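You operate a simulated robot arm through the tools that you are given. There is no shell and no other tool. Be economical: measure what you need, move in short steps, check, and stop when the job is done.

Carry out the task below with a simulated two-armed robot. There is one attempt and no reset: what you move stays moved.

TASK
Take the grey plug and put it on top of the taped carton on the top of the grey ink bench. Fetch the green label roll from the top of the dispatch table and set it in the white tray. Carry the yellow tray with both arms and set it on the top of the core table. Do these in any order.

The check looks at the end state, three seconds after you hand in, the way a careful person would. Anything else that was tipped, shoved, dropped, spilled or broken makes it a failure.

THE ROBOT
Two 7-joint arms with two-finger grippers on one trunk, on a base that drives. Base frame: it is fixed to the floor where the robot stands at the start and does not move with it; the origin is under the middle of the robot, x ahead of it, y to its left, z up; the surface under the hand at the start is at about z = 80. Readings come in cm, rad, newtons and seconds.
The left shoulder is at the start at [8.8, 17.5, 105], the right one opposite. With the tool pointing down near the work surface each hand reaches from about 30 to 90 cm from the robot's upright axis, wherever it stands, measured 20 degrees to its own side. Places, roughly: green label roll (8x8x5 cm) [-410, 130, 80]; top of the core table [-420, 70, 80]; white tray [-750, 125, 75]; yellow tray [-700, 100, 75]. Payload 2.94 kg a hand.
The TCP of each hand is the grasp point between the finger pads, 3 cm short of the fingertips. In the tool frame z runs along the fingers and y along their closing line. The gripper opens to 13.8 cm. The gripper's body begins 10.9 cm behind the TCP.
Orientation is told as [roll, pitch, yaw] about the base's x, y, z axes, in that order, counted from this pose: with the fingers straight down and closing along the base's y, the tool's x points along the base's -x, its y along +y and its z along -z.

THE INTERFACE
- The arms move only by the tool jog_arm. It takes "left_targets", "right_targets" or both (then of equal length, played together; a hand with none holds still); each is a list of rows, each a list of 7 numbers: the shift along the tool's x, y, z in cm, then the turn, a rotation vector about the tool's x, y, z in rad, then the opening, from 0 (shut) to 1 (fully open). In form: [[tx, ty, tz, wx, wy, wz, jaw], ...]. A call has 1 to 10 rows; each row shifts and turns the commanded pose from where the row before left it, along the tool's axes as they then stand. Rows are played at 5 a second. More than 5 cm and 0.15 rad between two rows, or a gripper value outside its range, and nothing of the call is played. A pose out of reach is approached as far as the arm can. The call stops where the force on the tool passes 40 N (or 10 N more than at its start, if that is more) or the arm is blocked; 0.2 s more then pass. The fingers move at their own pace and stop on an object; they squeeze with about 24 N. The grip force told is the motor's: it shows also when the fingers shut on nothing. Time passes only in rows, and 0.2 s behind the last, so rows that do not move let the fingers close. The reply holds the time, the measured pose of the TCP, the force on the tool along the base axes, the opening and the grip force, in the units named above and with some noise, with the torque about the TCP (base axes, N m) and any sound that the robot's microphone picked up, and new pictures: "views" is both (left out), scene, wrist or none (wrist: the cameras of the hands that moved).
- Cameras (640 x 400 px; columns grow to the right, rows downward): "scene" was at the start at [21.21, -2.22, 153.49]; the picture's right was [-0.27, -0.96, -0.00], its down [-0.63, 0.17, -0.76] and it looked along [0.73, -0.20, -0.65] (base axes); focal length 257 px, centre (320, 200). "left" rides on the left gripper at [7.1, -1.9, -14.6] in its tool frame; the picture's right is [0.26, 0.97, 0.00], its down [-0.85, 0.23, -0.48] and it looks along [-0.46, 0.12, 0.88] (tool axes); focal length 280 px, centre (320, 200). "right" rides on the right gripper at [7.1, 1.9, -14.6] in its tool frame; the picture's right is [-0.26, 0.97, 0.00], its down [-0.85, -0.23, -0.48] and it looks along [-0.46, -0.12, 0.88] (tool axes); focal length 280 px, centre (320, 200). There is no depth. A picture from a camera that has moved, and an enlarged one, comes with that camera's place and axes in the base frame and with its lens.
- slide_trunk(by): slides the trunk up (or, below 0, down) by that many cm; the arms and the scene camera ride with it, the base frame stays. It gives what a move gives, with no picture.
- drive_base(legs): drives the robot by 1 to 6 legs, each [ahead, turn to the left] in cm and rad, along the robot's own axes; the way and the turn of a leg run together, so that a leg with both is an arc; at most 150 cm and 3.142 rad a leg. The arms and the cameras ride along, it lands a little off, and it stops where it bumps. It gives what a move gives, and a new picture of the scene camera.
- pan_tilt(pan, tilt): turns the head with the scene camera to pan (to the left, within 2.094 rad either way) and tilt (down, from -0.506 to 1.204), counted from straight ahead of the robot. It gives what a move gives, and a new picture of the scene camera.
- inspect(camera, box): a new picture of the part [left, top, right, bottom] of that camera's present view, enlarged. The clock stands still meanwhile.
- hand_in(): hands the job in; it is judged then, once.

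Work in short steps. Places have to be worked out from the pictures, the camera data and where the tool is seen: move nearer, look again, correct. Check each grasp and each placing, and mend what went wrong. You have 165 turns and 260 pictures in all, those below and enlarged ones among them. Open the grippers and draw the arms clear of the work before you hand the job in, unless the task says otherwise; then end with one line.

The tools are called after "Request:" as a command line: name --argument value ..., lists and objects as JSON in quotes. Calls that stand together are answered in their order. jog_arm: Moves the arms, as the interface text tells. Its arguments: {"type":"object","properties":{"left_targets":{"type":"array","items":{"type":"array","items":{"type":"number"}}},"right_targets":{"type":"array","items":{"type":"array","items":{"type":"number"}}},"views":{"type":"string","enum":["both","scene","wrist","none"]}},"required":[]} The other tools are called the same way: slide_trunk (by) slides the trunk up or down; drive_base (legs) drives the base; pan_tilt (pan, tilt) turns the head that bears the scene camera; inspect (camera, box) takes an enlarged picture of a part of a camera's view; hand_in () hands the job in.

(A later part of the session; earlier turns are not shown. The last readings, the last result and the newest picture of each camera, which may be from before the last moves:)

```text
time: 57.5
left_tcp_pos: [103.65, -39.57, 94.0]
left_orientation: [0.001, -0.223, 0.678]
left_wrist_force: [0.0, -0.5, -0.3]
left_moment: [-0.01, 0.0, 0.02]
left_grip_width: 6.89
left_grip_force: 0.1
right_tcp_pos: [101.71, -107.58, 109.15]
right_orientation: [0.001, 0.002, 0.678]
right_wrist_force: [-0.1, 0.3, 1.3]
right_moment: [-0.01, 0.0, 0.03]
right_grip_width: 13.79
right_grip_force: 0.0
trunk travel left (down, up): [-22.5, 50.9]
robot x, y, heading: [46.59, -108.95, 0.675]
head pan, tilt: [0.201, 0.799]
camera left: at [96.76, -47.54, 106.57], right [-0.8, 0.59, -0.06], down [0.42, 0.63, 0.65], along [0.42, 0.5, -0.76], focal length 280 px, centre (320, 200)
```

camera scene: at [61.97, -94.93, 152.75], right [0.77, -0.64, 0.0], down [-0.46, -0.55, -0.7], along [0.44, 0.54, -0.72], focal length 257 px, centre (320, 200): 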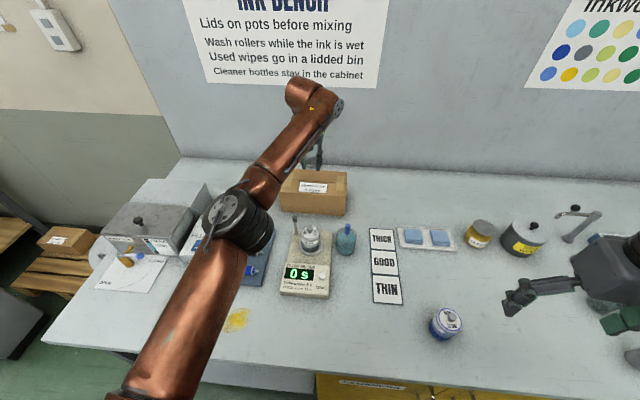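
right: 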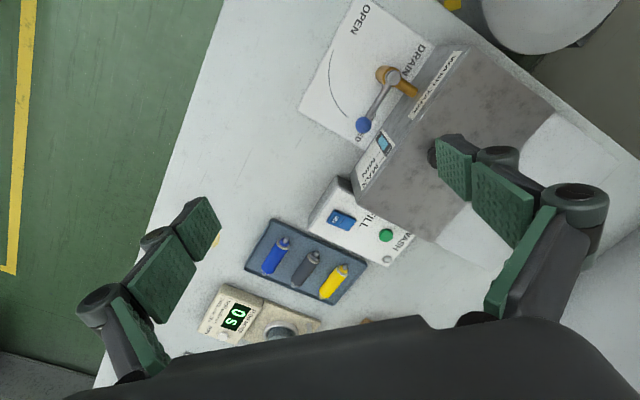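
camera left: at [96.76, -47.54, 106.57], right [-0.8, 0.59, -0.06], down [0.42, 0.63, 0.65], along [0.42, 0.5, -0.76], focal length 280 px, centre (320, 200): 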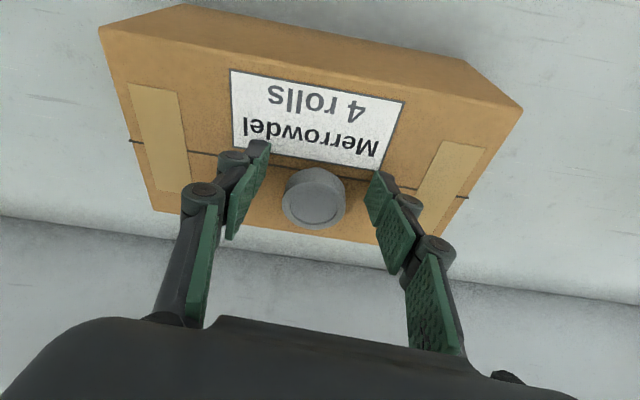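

The plug stands flat on the carton. I draw the hand up along its fingers and back.

Request:
jog_arm --left_targets '[[0, 0, -3, 0, 0, 0, 0.5], [0, 0, -4, 0, 0, 0, 0.5], [0, 0, -4, 0, 0, 0, 0.5], [1, 0, -4, 0, 0.11, 0, 0.5], [2, 0, -3, 0, 0.11, 0, 0.5], [4.5, 0, 0, 0, 0, 0, 0.5], [4.5, 0, 0, 0, 0, 0, 0.5], [4.5, 0, 0, 0, 0, 0, 0.5], [4.5, 0, 0, 0, 0, 0, 0.5], [4.5, 0, 0, 0, 0, 0, 0.5]]' --views "none"

Request:
inspect --camera "scene" --box '[240, 120, 400, 220]'

```text
time: 59.8
left_tcp_pos: [78.96, -58.65, 108.99]
left_orientation: [0.0, -0.002, 0.68]
left_wrist_force: [-0.6, 0.9, 0.2]
left_moment: [-0.06, -0.05, -0.02]
left_grip_width: 6.89
left_grip_force: 0.0
left hand out of reach, approached as far as the arm can: row 4, 5
right_tcp_pos: [101.57, -107.55, 109.15]
right_orientation: [-0.002, -0.001, 0.678]
right_wrist_force: [-0.4, 0.4, -0.3]
right_moment: [-0.02, -0.03, -0.02]
right_grip_width: 13.79
right_grip_force: 0.2
trunk travel left (down, up): [-22.5, 50.9]
robot x, y, heading: [46.59, -108.71, 0.678]
head pan, tilt: [0.201, 0.799]
```

```text
4.00 times, centred on (320, 170) of scene
camera zoom: at [61.58, -94.47, 152.74], right [0.77, -0.64, 0.0], down [-0.46, -0.55, -0.7], along [0.45, 0.54, -0.72], focal length 1026 px, centre (320, 320)
```

zoom: 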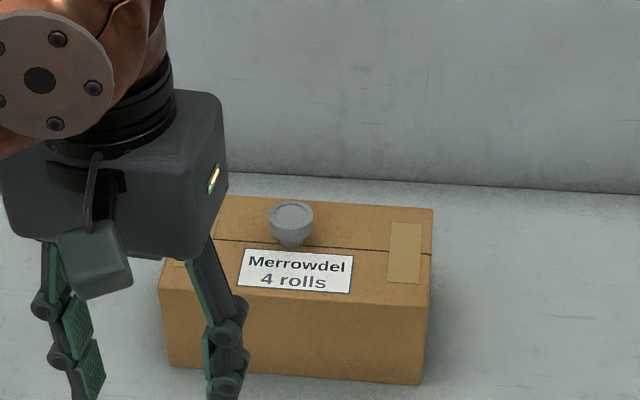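

The plug stands safely on the carton. I back off and drive toward the open area near the dispatch table, then look.

Request:
drive_base --legs '[[-25, 0], [0, 1.83], [100, 0]]'

Request:
pan_tilt --pan 0 --tilt 0.35

```text
time: 70.8
left_tcp_pos: [-110.59, -46.22, 108.91]
left_orientation: [-0.001, -0.001, 2.504]
left_wrist_force: [0.1, -0.2, 0.3]
left_moment: [-0.02, -0.02, 0.01]
left_grip_width: 6.9
left_grip_force: 0.1
right_tcp_pos: [-69.04, -12.0, 109.13]
right_orientation: [0.001, 0.001, 2.504]
right_wrist_force: [-0.1, -0.9, -0.3]
right_moment: [0.0, 0.03, 0.01]
right_grip_width: 13.81
right_grip_force: 0.1
trunk travel left (down, up): [-22.5, 50.9]
robot x, y, heading: [-53.71, -65.08, 2.502]
head pan, tilt: [0.201, 0.799]
camera scene: at [-71.53, -53.93, 152.72], right [0.43, 0.91, 0.0], down [0.65, -0.31, -0.7], along [-0.63, 0.3, -0.72], focal length 257 px, centre (320, 200)
```

scene: 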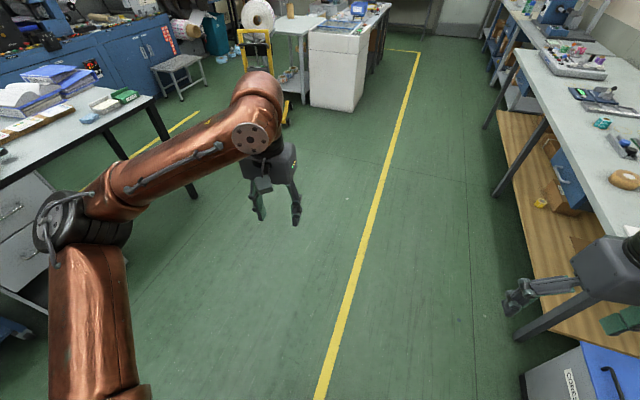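

```text
time: 71.7
left_tcp_pos: [-110.7, -46.31, 108.95]
left_orientation: [0.001, 0.0, 2.501]
left_wrist_force: [-0.8, 0.1, 0.8]
left_moment: [0.02, -0.01, 0.04]
left_grip_width: 6.89
left_grip_force: 0.1
right_tcp_pos: [-69.0, -12.09, 109.16]
right_orientation: [0.002, 0.003, 2.503]
right_wrist_force: [-0.3, -0.5, 0.8]
right_moment: [0.0, -0.01, 0.01]
right_grip_width: 13.78
right_grip_force: 0.1
trunk travel left (down, up): [-22.5, 50.9]
robot x, y, heading: [-53.87, -65.54, 2.5]
head pan, tilt: [0.0, 0.351]
camera scene: at [-71.66, -51.83, 156.68], right [0.6, 0.8, 0.0], down [0.28, -0.21, -0.94], along [-0.75, 0.56, -0.34], focal length 257 px, centre (320, 200)
```

scene: 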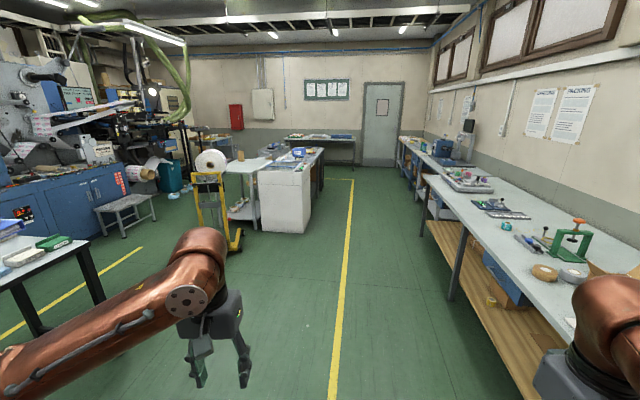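

The white-cabinet table at about (−360, 107) should be the dispatch table, with the core table left of it. I zoom in.

Request:
inspect --camera "scene" --box '[170, 120, 350, 250]'

```text
3.08 times, centred on (260, 185) of scene
camera zoom: at [-71.66, -51.83, 156.68], right [0.6, 0.8, 0.0], down [0.28, -0.21, -0.94], along [-0.75, 0.56, -0.34], focal length 790 px, centre (505, 246)
```

zoom: 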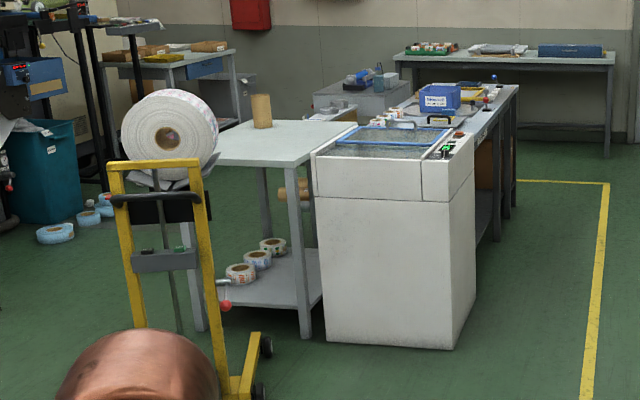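

The roll should lie on the table behind the white machine. I drive up the aisle to its right and look from closer.

Request:
drive_base --legs '[[0, -0.13], [150, 0], [120, 0]]'

Request:
pan_tilt --pan 0.6 --tilt 0.45

```text
time: 85.4
left_tcp_pos: [-298.94, 151.99, 108.88]
left_orientation: [-0.001, -0.002, 2.366]
left_wrist_force: [-0.8, -0.1, -0.9]
left_moment: [0.0, -0.01, -0.03]
left_grip_width: 6.9
left_grip_force: 0.1
right_tcp_pos: [-253.01, 180.43, 109.12]
right_orientation: [0.0, 0.001, 2.366]
right_wrist_force: [-0.7, 0.0, 0.4]
right_moment: [-0.02, 0.02, 0.0]
right_grip_width: 13.83
right_grip_force: 0.0
trunk travel left (down, up): [-22.5, 50.9]
robot x, y, heading: [-244.85, 125.26, 2.361]
head pan, tilt: [0.0, 0.351]
camera scene: at [-261.03, 141.24, 156.68], right [0.7, 0.71, 0.0], down [0.25, -0.24, -0.94], along [-0.67, 0.66, -0.34], focal length 257 px, centre (320, 200)
```

scene: 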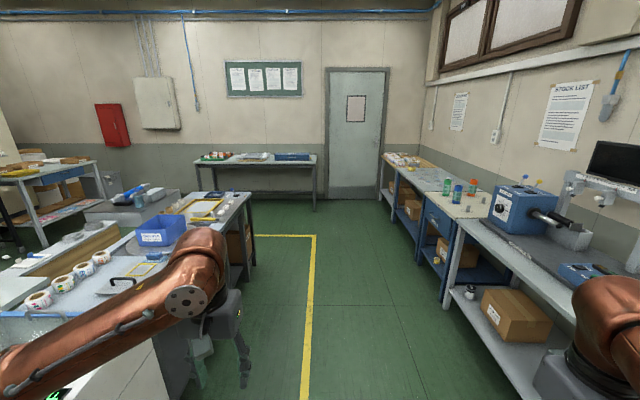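

```text
time: 86.4
left_tcp_pos: [-298.89, 152.05, 108.93]
left_orientation: [0.0, -0.001, 2.366]
left_wrist_force: [0.2, -0.3, -0.5]
left_moment: [-0.01, 0.04, 0.02]
left_grip_width: 6.91
left_grip_force: 0.0
right_tcp_pos: [-252.99, 180.26, 109.1]
right_orientation: [0.002, 0.0, 2.367]
right_wrist_force: [-0.2, 0.6, -0.1]
right_moment: [-0.03, -0.01, -0.01]
right_grip_width: 13.79
right_grip_force: 0.0
trunk travel left (down, up): [-22.5, 50.9]
robot x, y, heading: [-245.26, 125.19, 2.366]
head pan, tilt: [0.6, 0.45]
camera scene: at [-263.41, 136.3, 155.77], right [0.18, 0.98, 0.0], down [0.43, -0.08, -0.9], along [-0.89, 0.16, -0.44], focal length 257 px, centre (320, 200)
```

scene: 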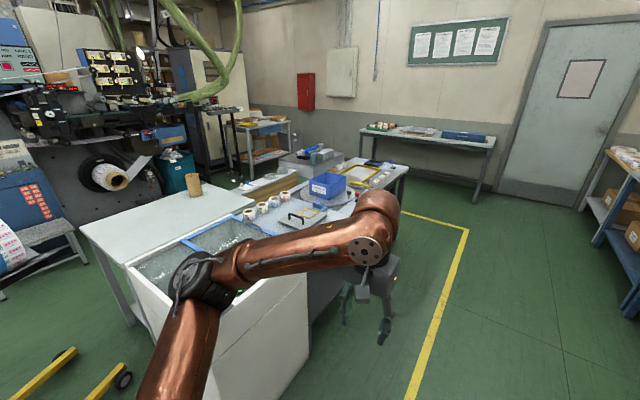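

A row of label rolls lies left of the blue box on the table. I zoom in.

Request:
inspect --camera "scene" --box '[220, 130, 420, 240]'

Request:
inspect --camera "scene" --box '[230, 180, 330, 240]'

```text
3.20 times, centred on (320, 185) of scene
camera zoom: at [-263.41, 136.3, 155.77], right [0.18, 0.98, 0.0], down [0.43, -0.08, -0.9], along [-0.89, 0.16, -0.44], focal length 821 px, centre (320, 248)
```

zoom: 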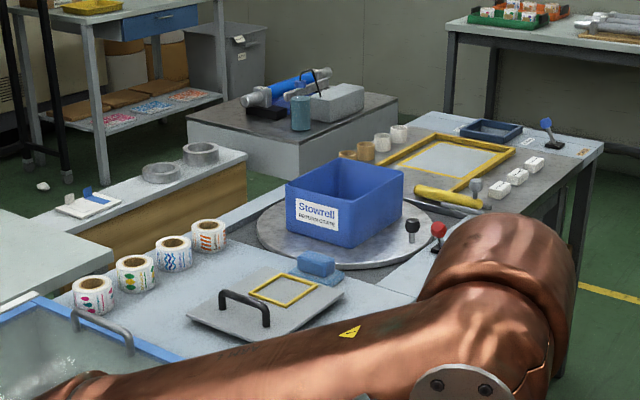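

```text
6.40 times, centred on (280, 210) of scene
camera zoom: at [-263.41, 136.3, 155.77], right [0.18, 0.98, 0.0], down [0.43, -0.08, -0.9], along [-0.89, 0.16, -0.44], focal length 1642 px, centre (576, 136)
```

zoom: 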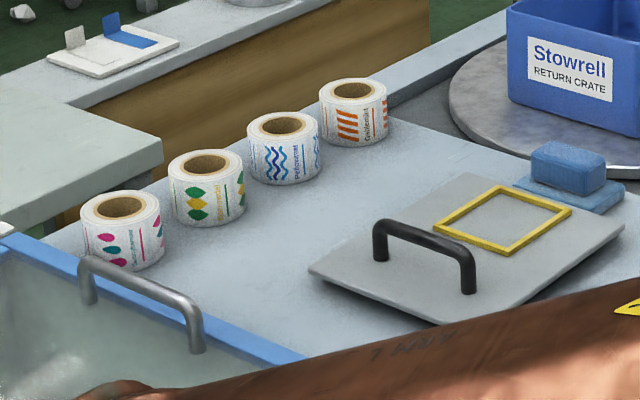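

The green-patterned roll is second in the row, at about (−407, 127), with neighbours 10 cm apart. I drive to abreast of it and turn to face the table.

Request:
drive_base --legs '[[117, 0], [0, 1.4]]'

Request:
pan_tilt --pan 0.1 --tilt 0.6

```text
time: 95.9
left_tcp_pos: [-363.28, 158.22, 109.09]
left_orientation: [-0.002, -0.002, -2.492]
left_wrist_force: [-0.1, -0.7, -0.6]
left_moment: [0.03, -0.02, -0.02]
left_grip_width: 6.91
left_grip_force: 0.1
right_tcp_pos: [-384.72, 207.73, 109.16]
right_orientation: [-0.001, 0.002, -2.491]
right_wrist_force: [-0.1, -0.9, 0.0]
right_moment: [0.04, 0.02, -0.02]
right_grip_width: 13.81
right_grip_force: 0.1
trunk travel left (down, up): [-22.5, 50.9]
robot x, y, heading: [-329.23, 208.06, -2.491]
head pan, tilt: [0.6, 0.45]
camera scene: at [-342.59, 191.14, 155.77], right [-0.95, 0.32, 0.0], down [0.14, 0.41, -0.9], along [-0.28, -0.85, -0.44], focal length 257 px, centre (320, 200)
```

scene: 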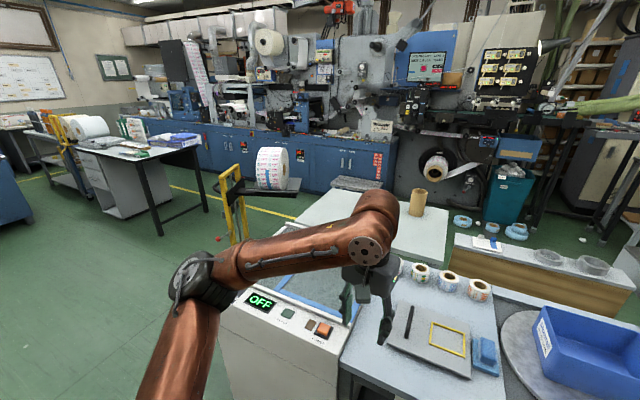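

```text
time: 96.8
left_tcp_pos: [-363.4, 158.35, 108.95]
left_orientation: [-0.001, -0.004, -2.489]
left_wrist_force: [0.6, -0.7, -0.8]
left_moment: [-0.01, -0.01, 0.03]
left_grip_width: 6.89
left_grip_force: 0.1
right_tcp_pos: [-384.59, 207.94, 109.1]
right_orientation: [0.001, 0.002, -2.491]
right_wrist_force: [0.0, -0.2, 0.4]
right_moment: [-0.02, -0.01, -0.01]
right_grip_width: 13.8
right_grip_force: 0.1
trunk travel left (down, up): [-22.5, 50.9]
robot x, y, heading: [-329.69, 207.68, -2.494]
head pan, tilt: [0.099, 0.6]
camera scene: at [-346.18, 193.87, 154.42], right [-0.68, 0.73, 0.0], down [0.41, 0.39, -0.82], along [-0.6, -0.56, -0.57], focal length 257 px, centre (320, 200)
```

scene: 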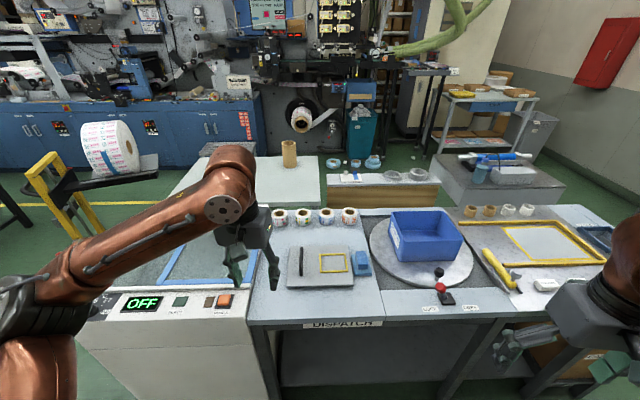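

The table edge is marked DISPATCH and lies 65 cm ahead. I drive 31 cm closer.

Request:
drive_base --legs '[[31, 0]]'

Request:
pan_tilt --pan 0.35 --tilt 0.8

```text
time: 98.9
left_tcp_pos: [-387.24, 139.94, 109.29]
left_orientation: [0.001, -0.008, -2.485]
left_wrist_force: [0.3, 0.0, 0.8]
left_moment: [-0.03, 0.01, -0.02]
left_grip_width: 6.91
left_grip_force: 0.1
right_tcp_pos: [-408.86, 189.26, 109.36]
right_orientation: [0.0, -0.003, -2.487]
right_wrist_force: [0.0, -0.6, 0.1]
right_moment: [-0.01, 0.02, -0.01]
right_grip_width: 13.81
right_grip_force: 0.1
trunk travel left (down, up): [-22.5, 50.9]
robot x, y, heading: [-353.9, 189.11, -2.488]
head pan, tilt: [0.099, 0.6]
camera scene: at [-370.08, 175.54, 154.51], right [-0.68, 0.73, 0.0], down [0.41, 0.39, -0.83], along [-0.6, -0.56, -0.56], focal length 257 px, centre (320, 200)
```

scene: 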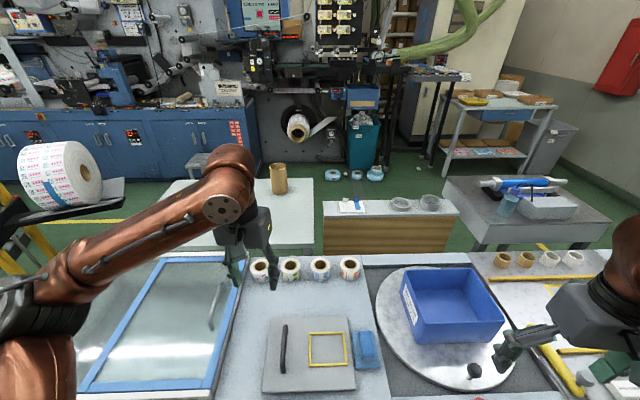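

```text
time: 99.6
left_tcp_pos: [-387.4, 139.6, 109.07]
left_orientation: [0.0, -0.004, -2.488]
left_wrist_force: [-0.2, 0.7, 0.5]
left_moment: [-0.02, 0.04, 0.0]
left_grip_width: 6.88
left_grip_force: 0.1
right_tcp_pos: [-409.03, 189.31, 109.37]
right_orientation: [-0.001, -0.003, -2.487]
right_wrist_force: [0.0, -0.5, -0.6]
right_moment: [-0.02, 0.03, -0.02]
right_grip_width: 13.78
right_grip_force: 0.0
trunk travel left (down, up): [-22.5, 50.9]
robot x, y, heading: [-353.34, 189.11, -2.489]
head pan, tilt: [0.351, 0.799]
camera scene: at [-368.2, 174.61, 152.75], right [-0.84, 0.54, 0.0], down [0.38, 0.6, -0.7], along [-0.37, -0.59, -0.72], focal length 257 px, centre (320, 200)
```

scene: 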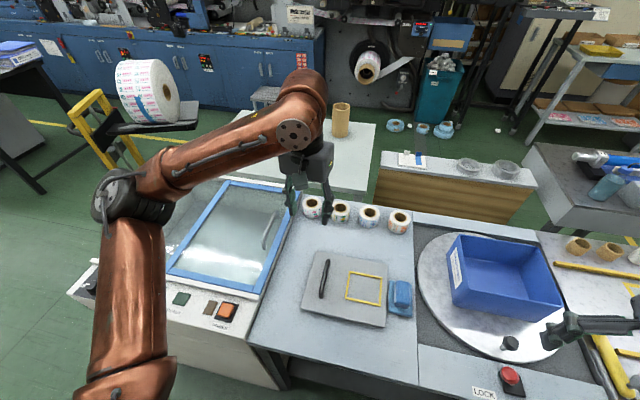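

I zoom in on the rolls for a precise fix.

Request:
inspect --camera "scene" --box '[290, 180, 420, 250]'

Request:
inspect --camera "left" --box '[0, 0, 640, 400]'

```text
4.92 times, centred on (355, 215) of scene
camera zoom: at [-368.2, 174.61, 152.75], right [-0.84, 0.54, 0.0], down [0.38, 0.6, -0.7], along [-0.37, -0.59, -0.72], focal length 1263 px, centre (148, 126)
```

zoom: 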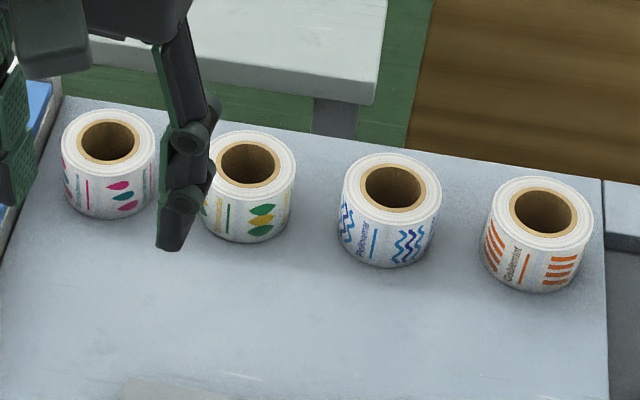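

```text
1.00 times, centred on (320, 200) of left (not enlarged: the box is as wide or as high as the picture)
camera zoom: at [-382.96, 145.61, 123.6], right [0.8, -0.61, 0.0], down [-0.53, -0.7, 0.48], along [-0.29, -0.38, -0.88], focal length 280 px, centre (320, 200)
```

zoom: 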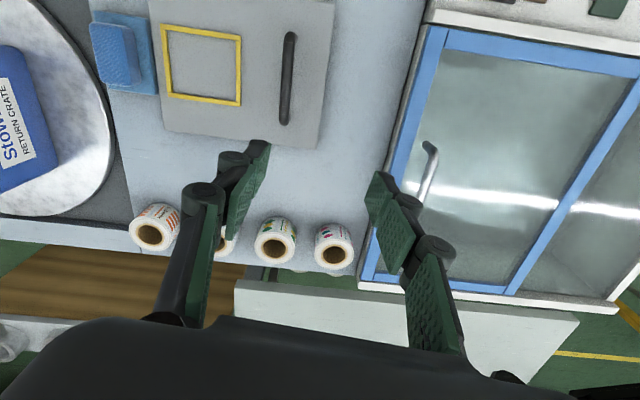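

Green roll centre comes out at (−406.8, 126.8). I go above it, open to about 11 cm and turn the closing line 45° to the row so the fingers clear the neighbours.

Request:
jog_arm --left_targets '[[-4.2, -0.3, 1.0, 0, 0, 0.1, 0.8], [-4.2, -0.3, 1.5, 0, 0, 0.1, 0.8]]' --views "none"

```text
time: 100.2
left_tcp_pos: [-394.74, 135.21, 106.41]
left_orientation: [0.002, -0.003, -2.683]
left_wrist_force: [-0.2, -0.4, 0.0]
left_moment: [0.07, -0.02, 0.01]
left_grip_width: 11.05
left_grip_force: 0.1
right_tcp_pos: [-409.07, 189.18, 109.14]
right_orientation: [-0.001, -0.001, -2.485]
right_wrist_force: [0.4, 1.2, -0.4]
right_moment: [0.04, -0.05, 0.0]
right_grip_width: 13.82
right_grip_force: 0.1
trunk travel left (down, up): [-22.5, 50.9]
robot x, y, heading: [-353.5, 189.0, -2.486]
head pan, tilt: [0.351, 0.799]
```

Rotation sign is right. I finish the turn to yaw −3.14 and move over the roll.

Request:
jog_arm --left_targets '[[0, 0, 0, 0, 0, 0.115, 0.8], [0, 0, 0, 0, 0, 0.115, 0.8], [0, 0, 0, 0, 0, 0.115, 0.8], [0, 0, 0, 0, 0, 0.113, 0.8], [-3.02, 2.1, 2.35, 0, 0, 0, 0.8], [-3.02, 2.1, 2.35, 0, 0, 0, 0.8], [-3.02, 2.1, 2.35, 0, 0, 0, 0.8], [-3.02, 2.1, 2.35, 0, 0, 0, 0.8]]' --views "both"

```text
time: 102.0
left_tcp_pos: [-407.1, 127.01, 97.1]
left_orientation: [0.004, -0.002, 3.138]
left_wrist_force: [0.1, -0.4, 0.0]
left_moment: [-0.01, -0.02, 0.02]
left_grip_width: 11.03
left_grip_force: 0.0
right_tcp_pos: [-409.09, 189.31, 109.07]
right_orientation: [0.0, 0.001, -2.487]
right_wrist_force: [-0.4, 0.6, -1.1]
right_moment: [0.01, -0.06, -0.01]
right_grip_width: 13.82
right_grip_force: 0.1
trunk travel left (down, up): [-22.5, 50.9]
robot x, y, heading: [-353.85, 189.09, -2.488]
head pan, tilt: [0.351, 0.799]
camera scene: at [-368.46, 174.64, 152.71], right [-0.84, 0.54, 0.0], down [0.39, 0.6, -0.7], along [-0.37, -0.59, -0.72], focal length 257 px, centre (320, 200)
camera left: at [-399.98, 128.9, 111.62], right [0.26, -0.97, 0.0], down [-0.85, -0.23, 0.48], along [-0.46, -0.13, -0.88], focal length 280 px, centre (320, 200)
```

scene: 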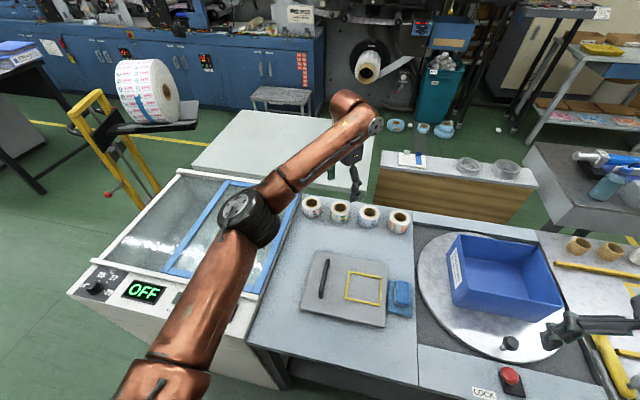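
left: 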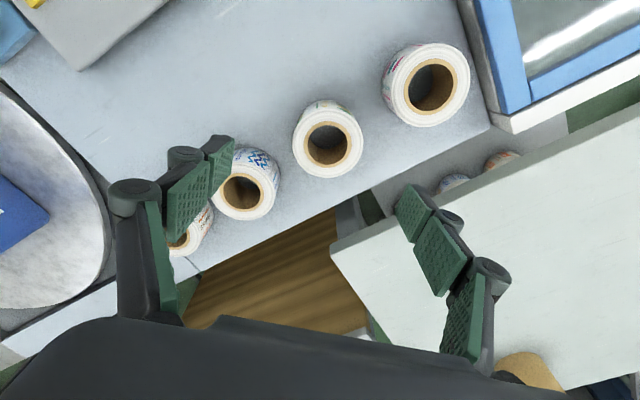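

The wrist view puts the roll at (−407.5, 125.8). I correct and go down to z≈88.

Request:
jog_arm --left_targets '[[-0.4, 1.2, 3, 0, 0, 0, 0.8], [0, 0, 3, 0, 0, 0, 0.8], [0, 0, 3, 0, 0, 0, 0.8]]' --views "wrist"

```text
time: 102.8
left_tcp_pos: [-407.3, 125.82, 88.09]
left_orientation: [0.001, -0.002, 3.141]
left_wrist_force: [-0.9, 0.7, -0.6]
left_moment: [0.0, -0.03, 0.02]
left_grip_width: 11.02
left_grip_force: 0.1
right_tcp_pos: [-408.99, 189.11, 109.26]
right_orientation: [0.001, 0.0, -2.488]
right_wrist_force: [-0.7, 0.3, 0.9]
right_moment: [-0.01, -0.01, 0.01]
right_grip_width: 13.82
right_grip_force: 0.1
trunk travel left (down, up): [-22.5, 50.9]
robot x, y, heading: [-353.19, 189.0, -2.484]
head pan, tilt: [0.351, 0.799]
camera left: at [-400.23, 127.75, 102.53], right [0.26, -0.97, 0.0], down [-0.85, -0.23, 0.48], along [-0.46, -0.13, -0.88], focal length 280 px, centre (320, 200)
```

left: 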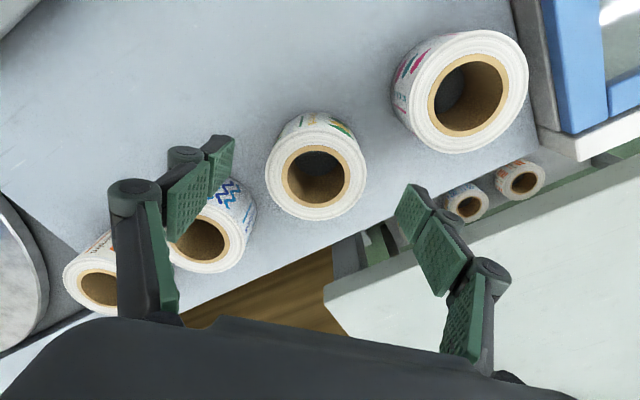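

Centred. I descend to z≈83.3 and close.

Request:
jog_arm --left_targets '[[-0.3, 0, 2.4, 0, 0, 0, 0.8], [0, 0, 2.3, 0, 0, 0, 0.8], [0, 0, 0, 0, 0, 0, 0.65], [0, 0, 0, 0, 0, 0, 0.5], [0, 0, 0, 0, 0, 0, 0.5], [0, 0, 0, 0, 0, 0, 0.5]]' --views "wrist"

```text
time: 104.2
left_tcp_pos: [-407.7, 125.95, 83.54]
left_orientation: [0.002, -0.004, 3.137]
left_wrist_force: [-0.4, 1.0, 0.2]
left_moment: [0.01, 0.04, -0.03]
left_grip_width: 7.03
left_grip_force: 3.5
right_tcp_pos: [-408.98, 189.17, 109.22]
right_orientation: [0.0, 0.001, -2.486]
right_wrist_force: [0.0, -0.7, 0.9]
right_moment: [-0.01, 0.0, 0.02]
right_grip_width: 13.82
right_grip_force: 0.1
trunk travel left (down, up): [-22.5, 50.9]
robot x, y, heading: [-353.56, 189.14, -2.488]
head pan, tilt: [0.351, 0.799]
camera left: at [-400.64, 127.83, 98.01], right [0.26, -0.97, 0.0], down [-0.85, -0.23, 0.48], along [-0.46, -0.13, -0.88], focal length 280 px, centre (320, 200)
```

left: 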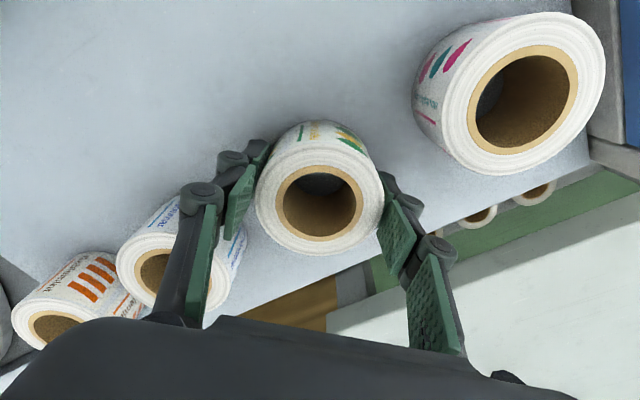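

The roll is about 7 cm wide; I command a tighter jaw for full squeeze and lift a little.

Request:
jog_arm --left_targets '[[0, 0, 0, 0, 0, 0, 0.35], [0, 0, 0, 0, 0, 0, 0.35], [0, 0, -2, 0, 0, 0, 0.35], [0, 0, -3, 0, 0, 0, 0.35]]' --views "wrist"

```text
time: 105.2
left_tcp_pos: [-407.6, 126.05, 88.52]
left_orientation: [0.0, -0.002, 3.137]
left_wrist_force: [-0.4, 0.6, -0.8]
left_moment: [-0.08, 0.01, 0.0]
left_grip_width: 6.93
left_grip_force: 24.0
right_tcp_pos: [-409.01, 189.18, 109.39]
right_orientation: [-0.001, -0.001, -2.489]
right_wrist_force: [-0.3, 0.1, -0.5]
right_moment: [0.0, 0.0, 0.0]
right_grip_width: 13.82
right_grip_force: 0.1
trunk travel left (down, up): [-22.5, 50.9]
robot x, y, heading: [-353.74, 188.87, -2.49]
head pan, tilt: [0.351, 0.799]
camera left: at [-400.57, 127.97, 102.99], right [0.26, -0.97, 0.0], down [-0.85, -0.23, 0.48], along [-0.46, -0.13, -0.88], focal length 280 px, centre (320, 200)
```

left: 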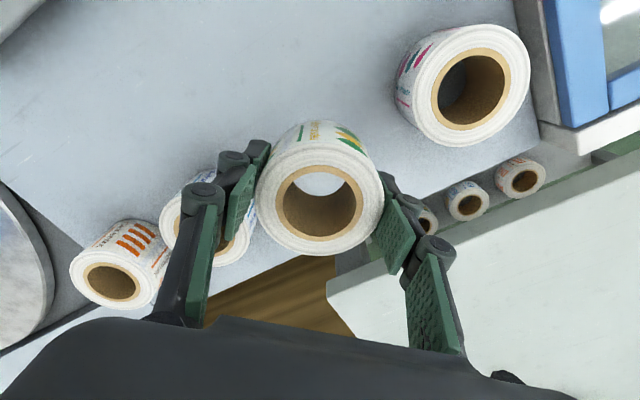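

Held and lifted. I raise it, draw back and straighten the wrist.

Request:
jog_arm --left_targets '[[0, 0, -4.8, 0, 0, 0, 0.35], [0, 0, -4.8, 0, 0, 0, 0.35], [0, 0, -4.8, 0, 0, 0, 0.35], [0, 0, -4.8, 0, 0, 0, 0.35], [0, 0, -4.8, 0, 0, 0, 0.35], [2.5, -3, 0, 0, 0, -0.13, 0.35], [3, -2.6, 0, 0, 0, -0.13, 0.35], [3.2, -2, 0, 0, 0, -0.13, 0.35], [3.4, -1.6, 0, 0, 0, -0.13, 0.35], [3.6, -1.1, 0, 0, 0, -0.13, 0.35]]' --views "none"

Request:
pan_tilt --pan -0.5 --tilt 0.3

Request:
pan_tilt --pan -1.3 --tilt 0.4

```text
time: 107.4
left_tcp_pos: [-404.83, 127.22, 110.4]
left_orientation: [0.001, -0.002, 3.137]
left_wrist_force: [0.3, 0.7, -1.4]
left_moment: [0.01, 0.0, 0.03]
left_grip_width: 6.92
left_grip_force: 23.3
left hand out of reach, approached as far as the arm can: row 4, 5, 6, 7, 8, 9, 10
right_tcp_pos: [-409.09, 189.13, 109.24]
right_orientation: [-0.001, 0.001, -2.488]
right_wrist_force: [-0.3, -0.2, 0.7]
right_moment: [-0.02, -0.01, 0.0]
right_grip_width: 13.79
right_grip_force: 0.0
trunk travel left (down, up): [-22.5, 50.9]
robot x, y, heading: [-353.34, 189.1, -2.487]
head pan, tilt: [0.351, 0.799]
```

```text
time: 108.6
left_tcp_pos: [-404.86, 127.45, 110.52]
left_orientation: [0.002, -0.001, 3.137]
left_wrist_force: [-0.1, -1.4, -1.5]
left_moment: [0.0, 0.02, 0.02]
left_grip_width: 6.92
left_grip_force: 24.1
right_tcp_pos: [-409.01, 189.22, 109.15]
right_orientation: [0.0, 0.002, -2.488]
right_wrist_force: [-0.7, 0.4, 0.7]
right_moment: [0.04, -0.03, -0.04]
right_grip_width: 13.81
right_grip_force: 0.0
trunk travel left (down, up): [-22.5, 50.9]
robot x, y, heading: [-353.56, 189.22, -2.49]
head pan, tilt: [-0.499, 0.3]
camera scene: at [-373.2, 179.94, 157.15], right [-0.15, 0.99, 0.0], down [0.29, 0.05, -0.95], along [-0.94, -0.15, -0.3], focal length 257 px, centre (320, 200)
```

scene: 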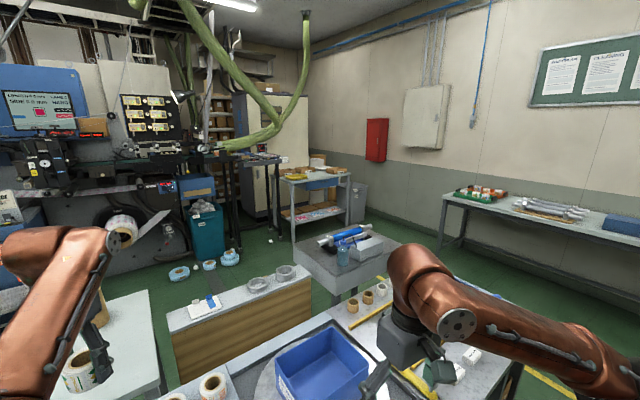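

```text
time: 109.7
left_tcp_pos: [-404.72, 127.3, 110.38]
left_orientation: [0.003, -0.003, 3.138]
left_wrist_force: [-0.2, 0.2, -0.6]
left_moment: [0.0, 0.0, 0.01]
left_grip_width: 6.95
left_grip_force: 23.8
right_tcp_pos: [-408.97, 189.21, 109.25]
right_orientation: [-0.001, -0.001, -2.486]
right_wrist_force: [0.3, 0.6, 0.2]
right_moment: [0.0, 0.01, -0.03]
right_grip_width: 13.83
right_grip_force: 0.1
trunk travel left (down, up): [-22.5, 50.9]
robot x, y, heading: [-353.89, 189.08, -2.486]
head pan, tilt: [-1.3, 0.4]
camera scene: at [-371.37, 186.96, 156.23], right [0.6, 0.8, 0.0], down [0.31, -0.23, -0.92], along [-0.74, 0.55, -0.39], focal length 257 px, centre (320, 200)
```

scene: 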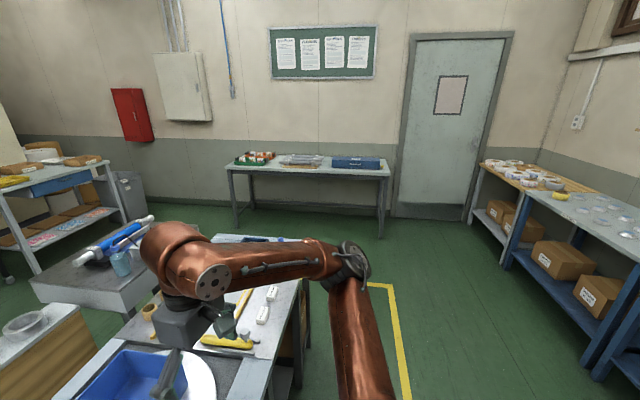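

The lift ran to the reach limit, but the roll is held. I retract again, and zoom on the far left-hand work table where the yellow and white trays should be.

Request:
jog_arm --left_targets '[[2.5, -3, 0, 0, 0, 0, 0.35], [2.5, -3, 0, 0, 0, -0.13, 0.35], [3, -2.6, 0, 0, 0, -0.13, 0.35], [3.2, -2, 0, 0, 0, -0.13, 0.35], [3.4, -1.6, 0, 0, 0, -0.13, 0.35], [3.6, -1.1, 0, 0, 0, -0.13, 0.35]]' --views "none"

Request:
pan_tilt --pan -0.5 --tilt 0.3

Request:
inspect --camera "scene" --box '[250, 140, 370, 250]'

```text
time: 111.1
left_tcp_pos: [-404.8, 127.29, 110.53]
left_orientation: [0.002, -0.002, 3.139]
left_wrist_force: [0.6, -0.7, -2.1]
left_moment: [-0.01, 0.02, -0.02]
left_grip_width: 6.92
left_grip_force: 23.9
left hand out of reach, approached as far as the arm can: row 1, 2, 3, 4, 5, 6
right_tcp_pos: [-409.05, 189.24, 109.24]
right_orientation: [0.0, 0.0, -2.486]
right_wrist_force: [-0.9, -0.1, -0.4]
right_moment: [0.01, 0.01, 0.02]
right_grip_width: 13.82
right_grip_force: 0.0
trunk travel left (down, up): [-22.5, 50.9]
robot x, y, heading: [-353.76, 188.91, -2.486]
head pan, tilt: [-1.3, 0.4]
```

```text
time: 112.3
left_tcp_pos: [-404.83, 127.27, 110.58]
left_orientation: [0.002, -0.001, 3.139]
left_wrist_force: [-1.0, 0.1, -1.4]
left_moment: [-0.01, 0.01, -0.01]
left_grip_width: 6.92
left_grip_force: 24.2
right_tcp_pos: [-408.96, 189.16, 109.1]
right_orientation: [-0.001, 0.001, -2.485]
right_wrist_force: [-0.4, -0.8, 0.4]
right_moment: [-0.01, -0.02, 0.0]
right_grip_width: 13.8
right_grip_force: 0.2
trunk travel left (down, up): [-22.5, 50.9]
robot x, y, heading: [-353.96, 189.01, -2.489]
head pan, tilt: [-0.499, 0.3]
camera scene: at [-373.2, 179.95, 157.16], right [-0.15, 0.99, 0.0], down [0.29, 0.05, -0.95], along [-0.94, -0.15, -0.3], focal length 257 px, centre (320, 200)
```

scene: 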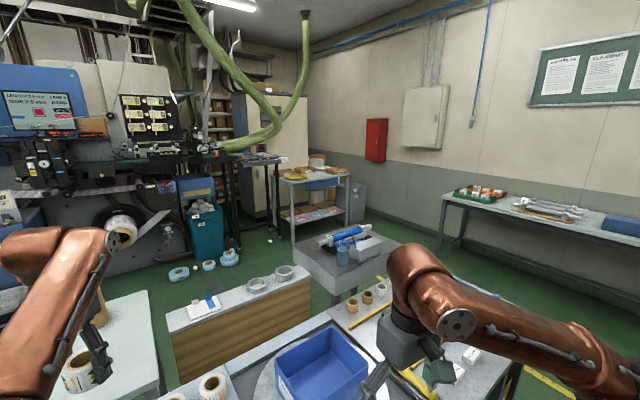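

```text
3.64 times, centred on (310, 195) of scene
camera zoom: at [-373.2, 179.95, 157.16], right [-0.15, 0.99, 0.0], down [0.29, 0.05, -0.95], along [-0.94, -0.15, -0.3], focal length 933 px, centre (356, 218)
```

zoom: 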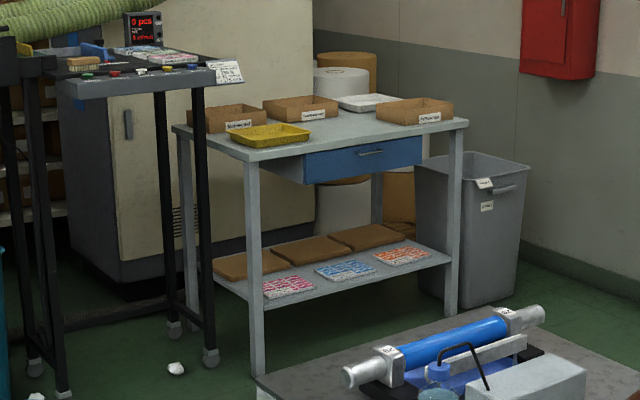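

Both trays are on the table near the wall. The left arm seems stuck at a limit, so I lower a little, then move in and rotate back.

Request:
jog_arm --left_targets '[[0, 0, 4, 0, 0, 0, 0.35], [0, 0, 4, 0, 0, 0, 0.35], [0, 0, 0, 0, 0, -0.13, 0.35], [0, 0, 0, 0, 0, -0.13, 0.35], [0, 0, 0, 0, 0, -0.13, 0.35]]' --views "wrist"

```text
time: 113.5
left_tcp_pos: [-405.58, 127.56, 102.14]
left_orientation: [0.004, 0.004, -2.755]
left_wrist_force: [-2.9, 1.2, -2.2]
left_moment: [-0.14, -0.21, 0.01]
left_grip_width: 6.92
left_grip_force: 24.0
right_tcp_pos: [-409.59, 189.46, 108.97]
right_orientation: [0.004, 0.005, -2.489]
right_wrist_force: [-1.8, 0.8, -0.9]
right_moment: [-0.11, -0.21, -0.01]
right_grip_width: 13.8
right_grip_force: 0.1
trunk travel left (down, up): [-22.5, 50.9]
robot x, y, heading: [-353.66, 189.16, -2.492]
head pan, tilt: [-0.499, 0.3]
camera left: at [-399.9, 132.11, 116.73], right [0.61, -0.8, 0.01], down [-0.7, -0.53, 0.47], along [-0.37, -0.29, -0.88], focal length 280 px, centre (320, 200)
```

left: 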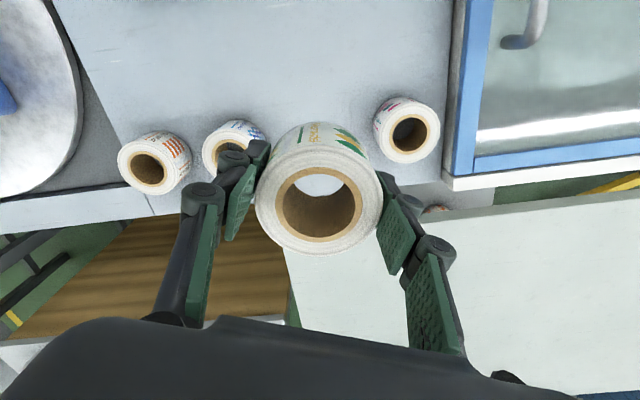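

Free again. I finish the rotation, draw back and lift.

Request:
jog_arm --left_targets '[[1, 0, 0, 0, 0, -0.13, 0.35], [2, 0, 0, 0, 0, -0.13, 0.35], [4, 0, -1, 0, 0, 0, 0.35], [4.3, 0, -2, 0, 0, 0, 0.35], [4.3, 0, -2, 0, 0, 0, 0.35], [4.3, 0, -2, 0, 0, 0, 0.35], [4.3, 0, -2, 0, 0, 0, 0.35], [4.3, 0, -1, 0, 0, 0, 0.35]]' --views "wrist"

```text
time: 115.3
left_tcp_pos: [-381.62, 144.13, 112.82]
left_orientation: [0.001, -0.002, -2.496]
left_wrist_force: [0.5, 0.3, -0.9]
left_moment: [-0.04, 0.04, -0.01]
left_grip_width: 6.93
left_grip_force: 24.1
right_tcp_pos: [-408.93, 189.31, 109.34]
right_orientation: [-0.003, -0.002, -2.485]
right_wrist_force: [1.3, 0.2, -0.1]
right_moment: [-0.01, 0.02, 0.0]
right_grip_width: 13.78
right_grip_force: 0.1
trunk travel left (down, up): [-22.5, 50.9]
robot x, y, heading: [-353.53, 189.11, -2.496]
head pan, tilt: [-0.499, 0.3]
camera left: at [-377.13, 149.91, 127.22], right [0.79, -0.61, 0.0], down [-0.54, -0.69, 0.48], along [-0.29, -0.38, -0.88], focal length 280 px, centre (320, 200)
```

left: 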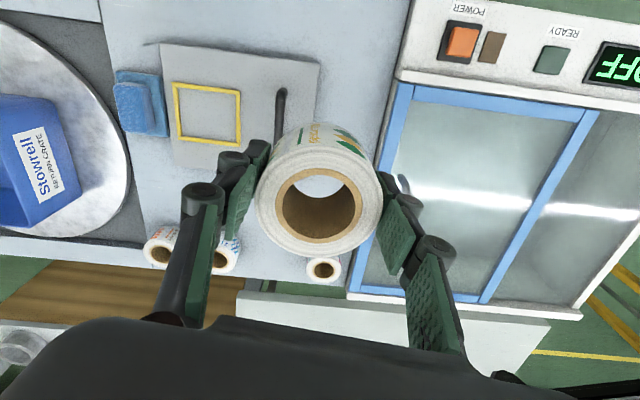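

The roll is safe in hand. I back off, turn along the aisle and drive beyond the dispatch table's end, then look toward the tray table.

Request:
drive_base --legs '[[-27, 0], [0, -1.417], [130, 0]]'

Request:
pan_tilt --pan 0.6 --tilt 0.45

```text
time: 127.0
left_tcp_pos: [-468.01, 327.36, 112.58]
left_orientation: [-0.001, -0.005, 2.292]
left_wrist_force: [0.3, 0.3, -0.6]
left_moment: [-0.02, -0.07, 0.0]
left_grip_width: 6.95
left_grip_force: 24.0
right_tcp_pos: [-425.0, 357.92, 109.25]
right_orientation: [-0.001, 0.001, 2.3]
right_wrist_force: [0.0, 0.7, 0.0]
right_moment: [-0.01, 0.01, -0.02]
right_grip_width: 13.78
right_grip_force: 0.0
trunk travel left (down, up): [-22.5, 50.9]
robot x, y, heading: [-421.34, 302.65, 2.296]
head pan, tilt: [-0.499, 0.3]
camera scene: at [-431.53, 321.58, 157.16], right [0.97, 0.23, 0.0], down [0.07, -0.29, -0.96], along [-0.22, 0.93, -0.3], focal length 257 px, centre (320, 200)
```

scene: 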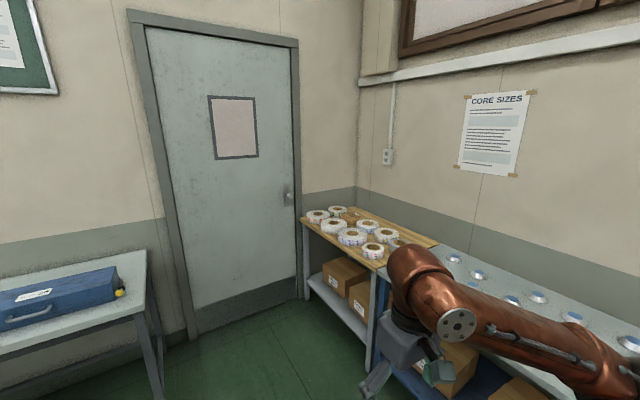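

```text
time: 128.3
left_tcp_pos: [-467.93, 327.29, 112.64]
left_orientation: [0.002, -0.004, 2.29]
left_wrist_force: [-0.2, 0.4, -1.3]
left_moment: [0.01, 0.0, -0.01]
left_grip_width: 6.94
left_grip_force: 24.3
right_tcp_pos: [-424.95, 357.85, 109.25]
right_orientation: [0.0, 0.001, 2.3]
right_wrist_force: [0.7, 0.1, 0.8]
right_moment: [0.0, -0.01, 0.03]
right_grip_width: 13.83
right_grip_force: 0.1
trunk travel left (down, up): [-22.5, 50.9]
robot x, y, heading: [-420.95, 302.75, 2.298]
head pan, tilt: [0.6, 0.45]
camera scene: at [-438.31, 314.67, 155.77], right [0.24, 0.97, 0.0], down [0.42, -0.11, -0.9], along [-0.87, 0.22, -0.44], focal length 257 px, centre (320, 200)
```

scene: 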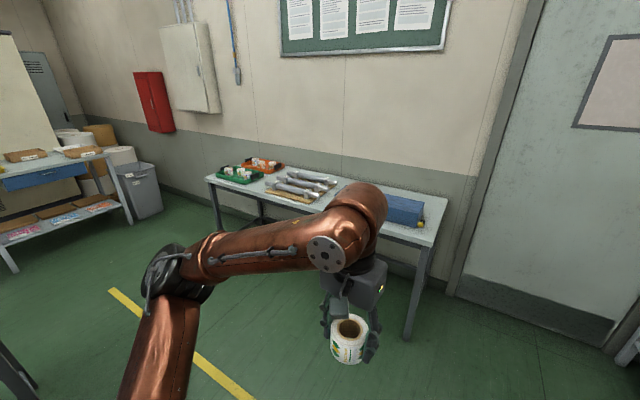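

The corridor between the trolley and the wall table is about 95 cm wide. I drive to its middle line and turn left toward the tray table.

Request:
drive_base --legs '[[90, 0], [0, 1.636]]'

Request:
pan_tilt --pan 0 --tilt 0.5

```text
time: 137.0
left_tcp_pos: [-502.17, 320.81, 112.67]
left_orientation: [0.0, -0.003, -2.35]
left_wrist_force: [-0.6, -0.2, -1.2]
left_moment: [0.0, -0.01, -0.02]
left_grip_width: 6.94
left_grip_force: 24.0
right_tcp_pos: [-535.62, 361.63, 109.23]
right_orientation: [-0.002, 0.0, -2.341]
right_wrist_force: [0.0, 0.4, 0.0]
right_moment: [0.03, 0.05, -0.02]
right_grip_width: 13.8
right_grip_force: 0.1
trunk travel left (down, up): [-22.5, 50.9]
robot x, y, heading: [-480.81, 369.38, -2.344]
head pan, tilt: [0.6, 0.45]
camera scene: at [-491.46, 351.21, 155.77], right [-0.98, 0.17, 0.0], down [0.08, 0.43, -0.9], along [-0.16, -0.89, -0.44], focal length 257 px, centre (320, 200)
```

scene: 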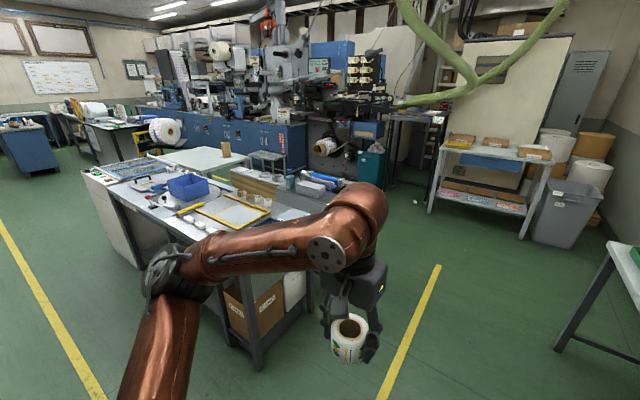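

```text
time: 138.0
left_tcp_pos: [-502.23, 320.72, 112.57]
left_orientation: [0.0, -0.005, -2.351]
left_wrist_force: [-0.8, -0.4, -1.7]
left_moment: [-0.04, -0.03, 0.01]
left_grip_width: 6.94
left_grip_force: 24.2
right_tcp_pos: [-535.54, 361.61, 109.17]
right_orientation: [0.0, 0.002, -2.341]
right_wrist_force: [1.2, 0.4, -0.4]
right_moment: [-0.02, 0.0, -0.02]
right_grip_width: 13.8
right_grip_force: 0.0
trunk travel left (down, up): [-22.5, 50.9]
robot x, y, heading: [-481.09, 369.08, -2.348]
head pan, tilt: [0.0, 0.499]
camera scene: at [-496.25, 353.79, 155.32], right [-0.72, 0.7, 0.0], down [0.33, 0.34, -0.88], along [-0.61, -0.63, -0.48], focal length 257 px, centre (320, 200)
```

scene: 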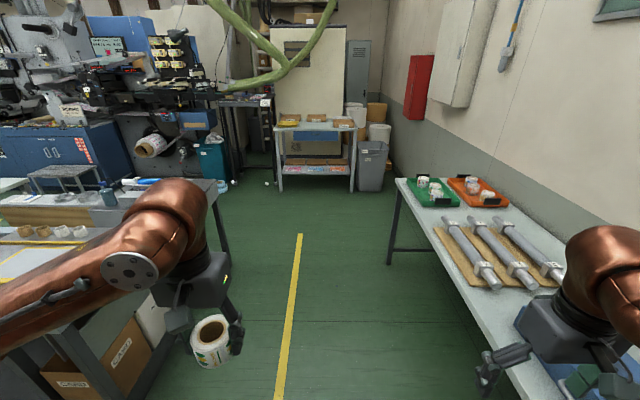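

The tray table lies straight ahead. I zoom to fix it.

Request:
inspect --camera "scene" --box '[250, 90, 410, 200]'

```text
3.64 times, centred on (330, 145) of scene
camera zoom: at [-496.25, 353.79, 155.32], right [-0.72, 0.7, 0.0], down [0.33, 0.34, -0.88], along [-0.61, -0.63, -0.48], focal length 933 px, centre (284, 400)
```

zoom: 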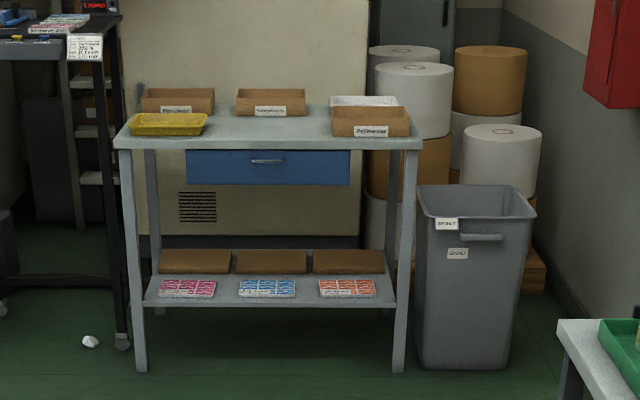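

The table's front is about 325 cm ahead, with the white tray at its back right. I drive 255 cm to get near and look again.

Request:
drive_base --legs '[[150, 0], [105, 0]]'

Request:
pan_tilt --pan -0.1 --tilt 0.6

```text
time: 150.5
left_tcp_pos: [-682.02, 137.88, 112.57]
left_orientation: [0.0, -0.003, -2.349]
left_wrist_force: [0.5, 1.1, -1.9]
left_moment: [0.03, 0.01, 0.01]
left_grip_width: 6.93
left_grip_force: 23.7
right_tcp_pos: [-715.47, 178.63, 109.23]
right_orientation: [-0.001, 0.001, -2.341]
right_wrist_force: [-0.8, 0.1, -0.6]
right_moment: [0.01, -0.01, 0.0]
right_grip_width: 13.78
right_grip_force: 0.1
trunk travel left (down, up): [-22.5, 50.9]
robot x, y, heading: [-660.69, 186.6, -2.344]
head pan, tilt: [0.0, 0.499]
camera scene: at [-676.11, 170.9, 155.31], right [-0.72, 0.7, 0.0], down [0.33, 0.34, -0.88], along [-0.61, -0.63, -0.48], focal length 257 px, centre (320, 200)
```

scene: 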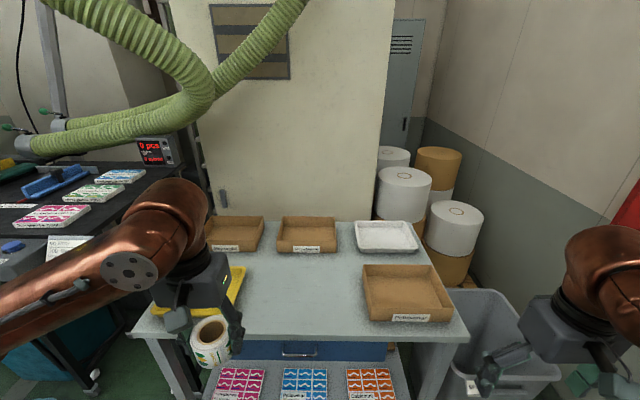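

```text
time: 151.2
left_tcp_pos: [-681.84, 137.86, 112.63]
left_orientation: [0.0, -0.005, -2.349]
left_wrist_force: [-1.1, -0.8, -1.6]
left_moment: [0.01, -0.01, 0.0]
left_grip_width: 6.92
left_grip_force: 23.7
right_tcp_pos: [-715.36, 178.68, 109.34]
right_orientation: [0.0, -0.001, -2.34]
right_wrist_force: [-0.4, -0.9, 0.1]
right_moment: [-0.04, -0.01, 0.0]
right_grip_width: 13.79
right_grip_force: 0.0
trunk travel left (down, up): [-22.5, 50.9]
robot x, y, heading: [-660.5, 186.0, -2.341]
head pan, tilt: [-0.099, 0.6]
camera scene: at [-676.48, 171.76, 154.42], right [-0.64, 0.76, 0.0], down [0.43, 0.36, -0.83], along [-0.63, -0.53, -0.56], focal length 257 px, centre (320, 200)
```

scene: 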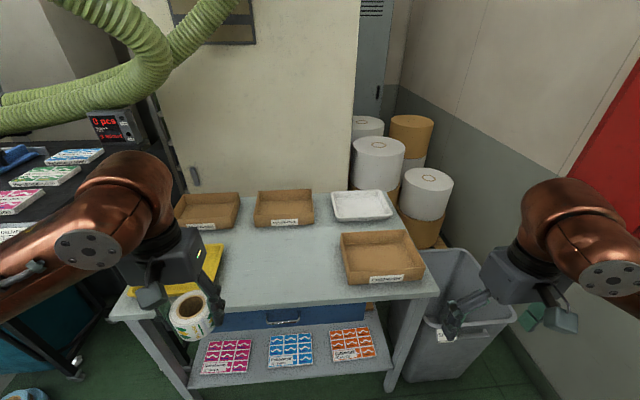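

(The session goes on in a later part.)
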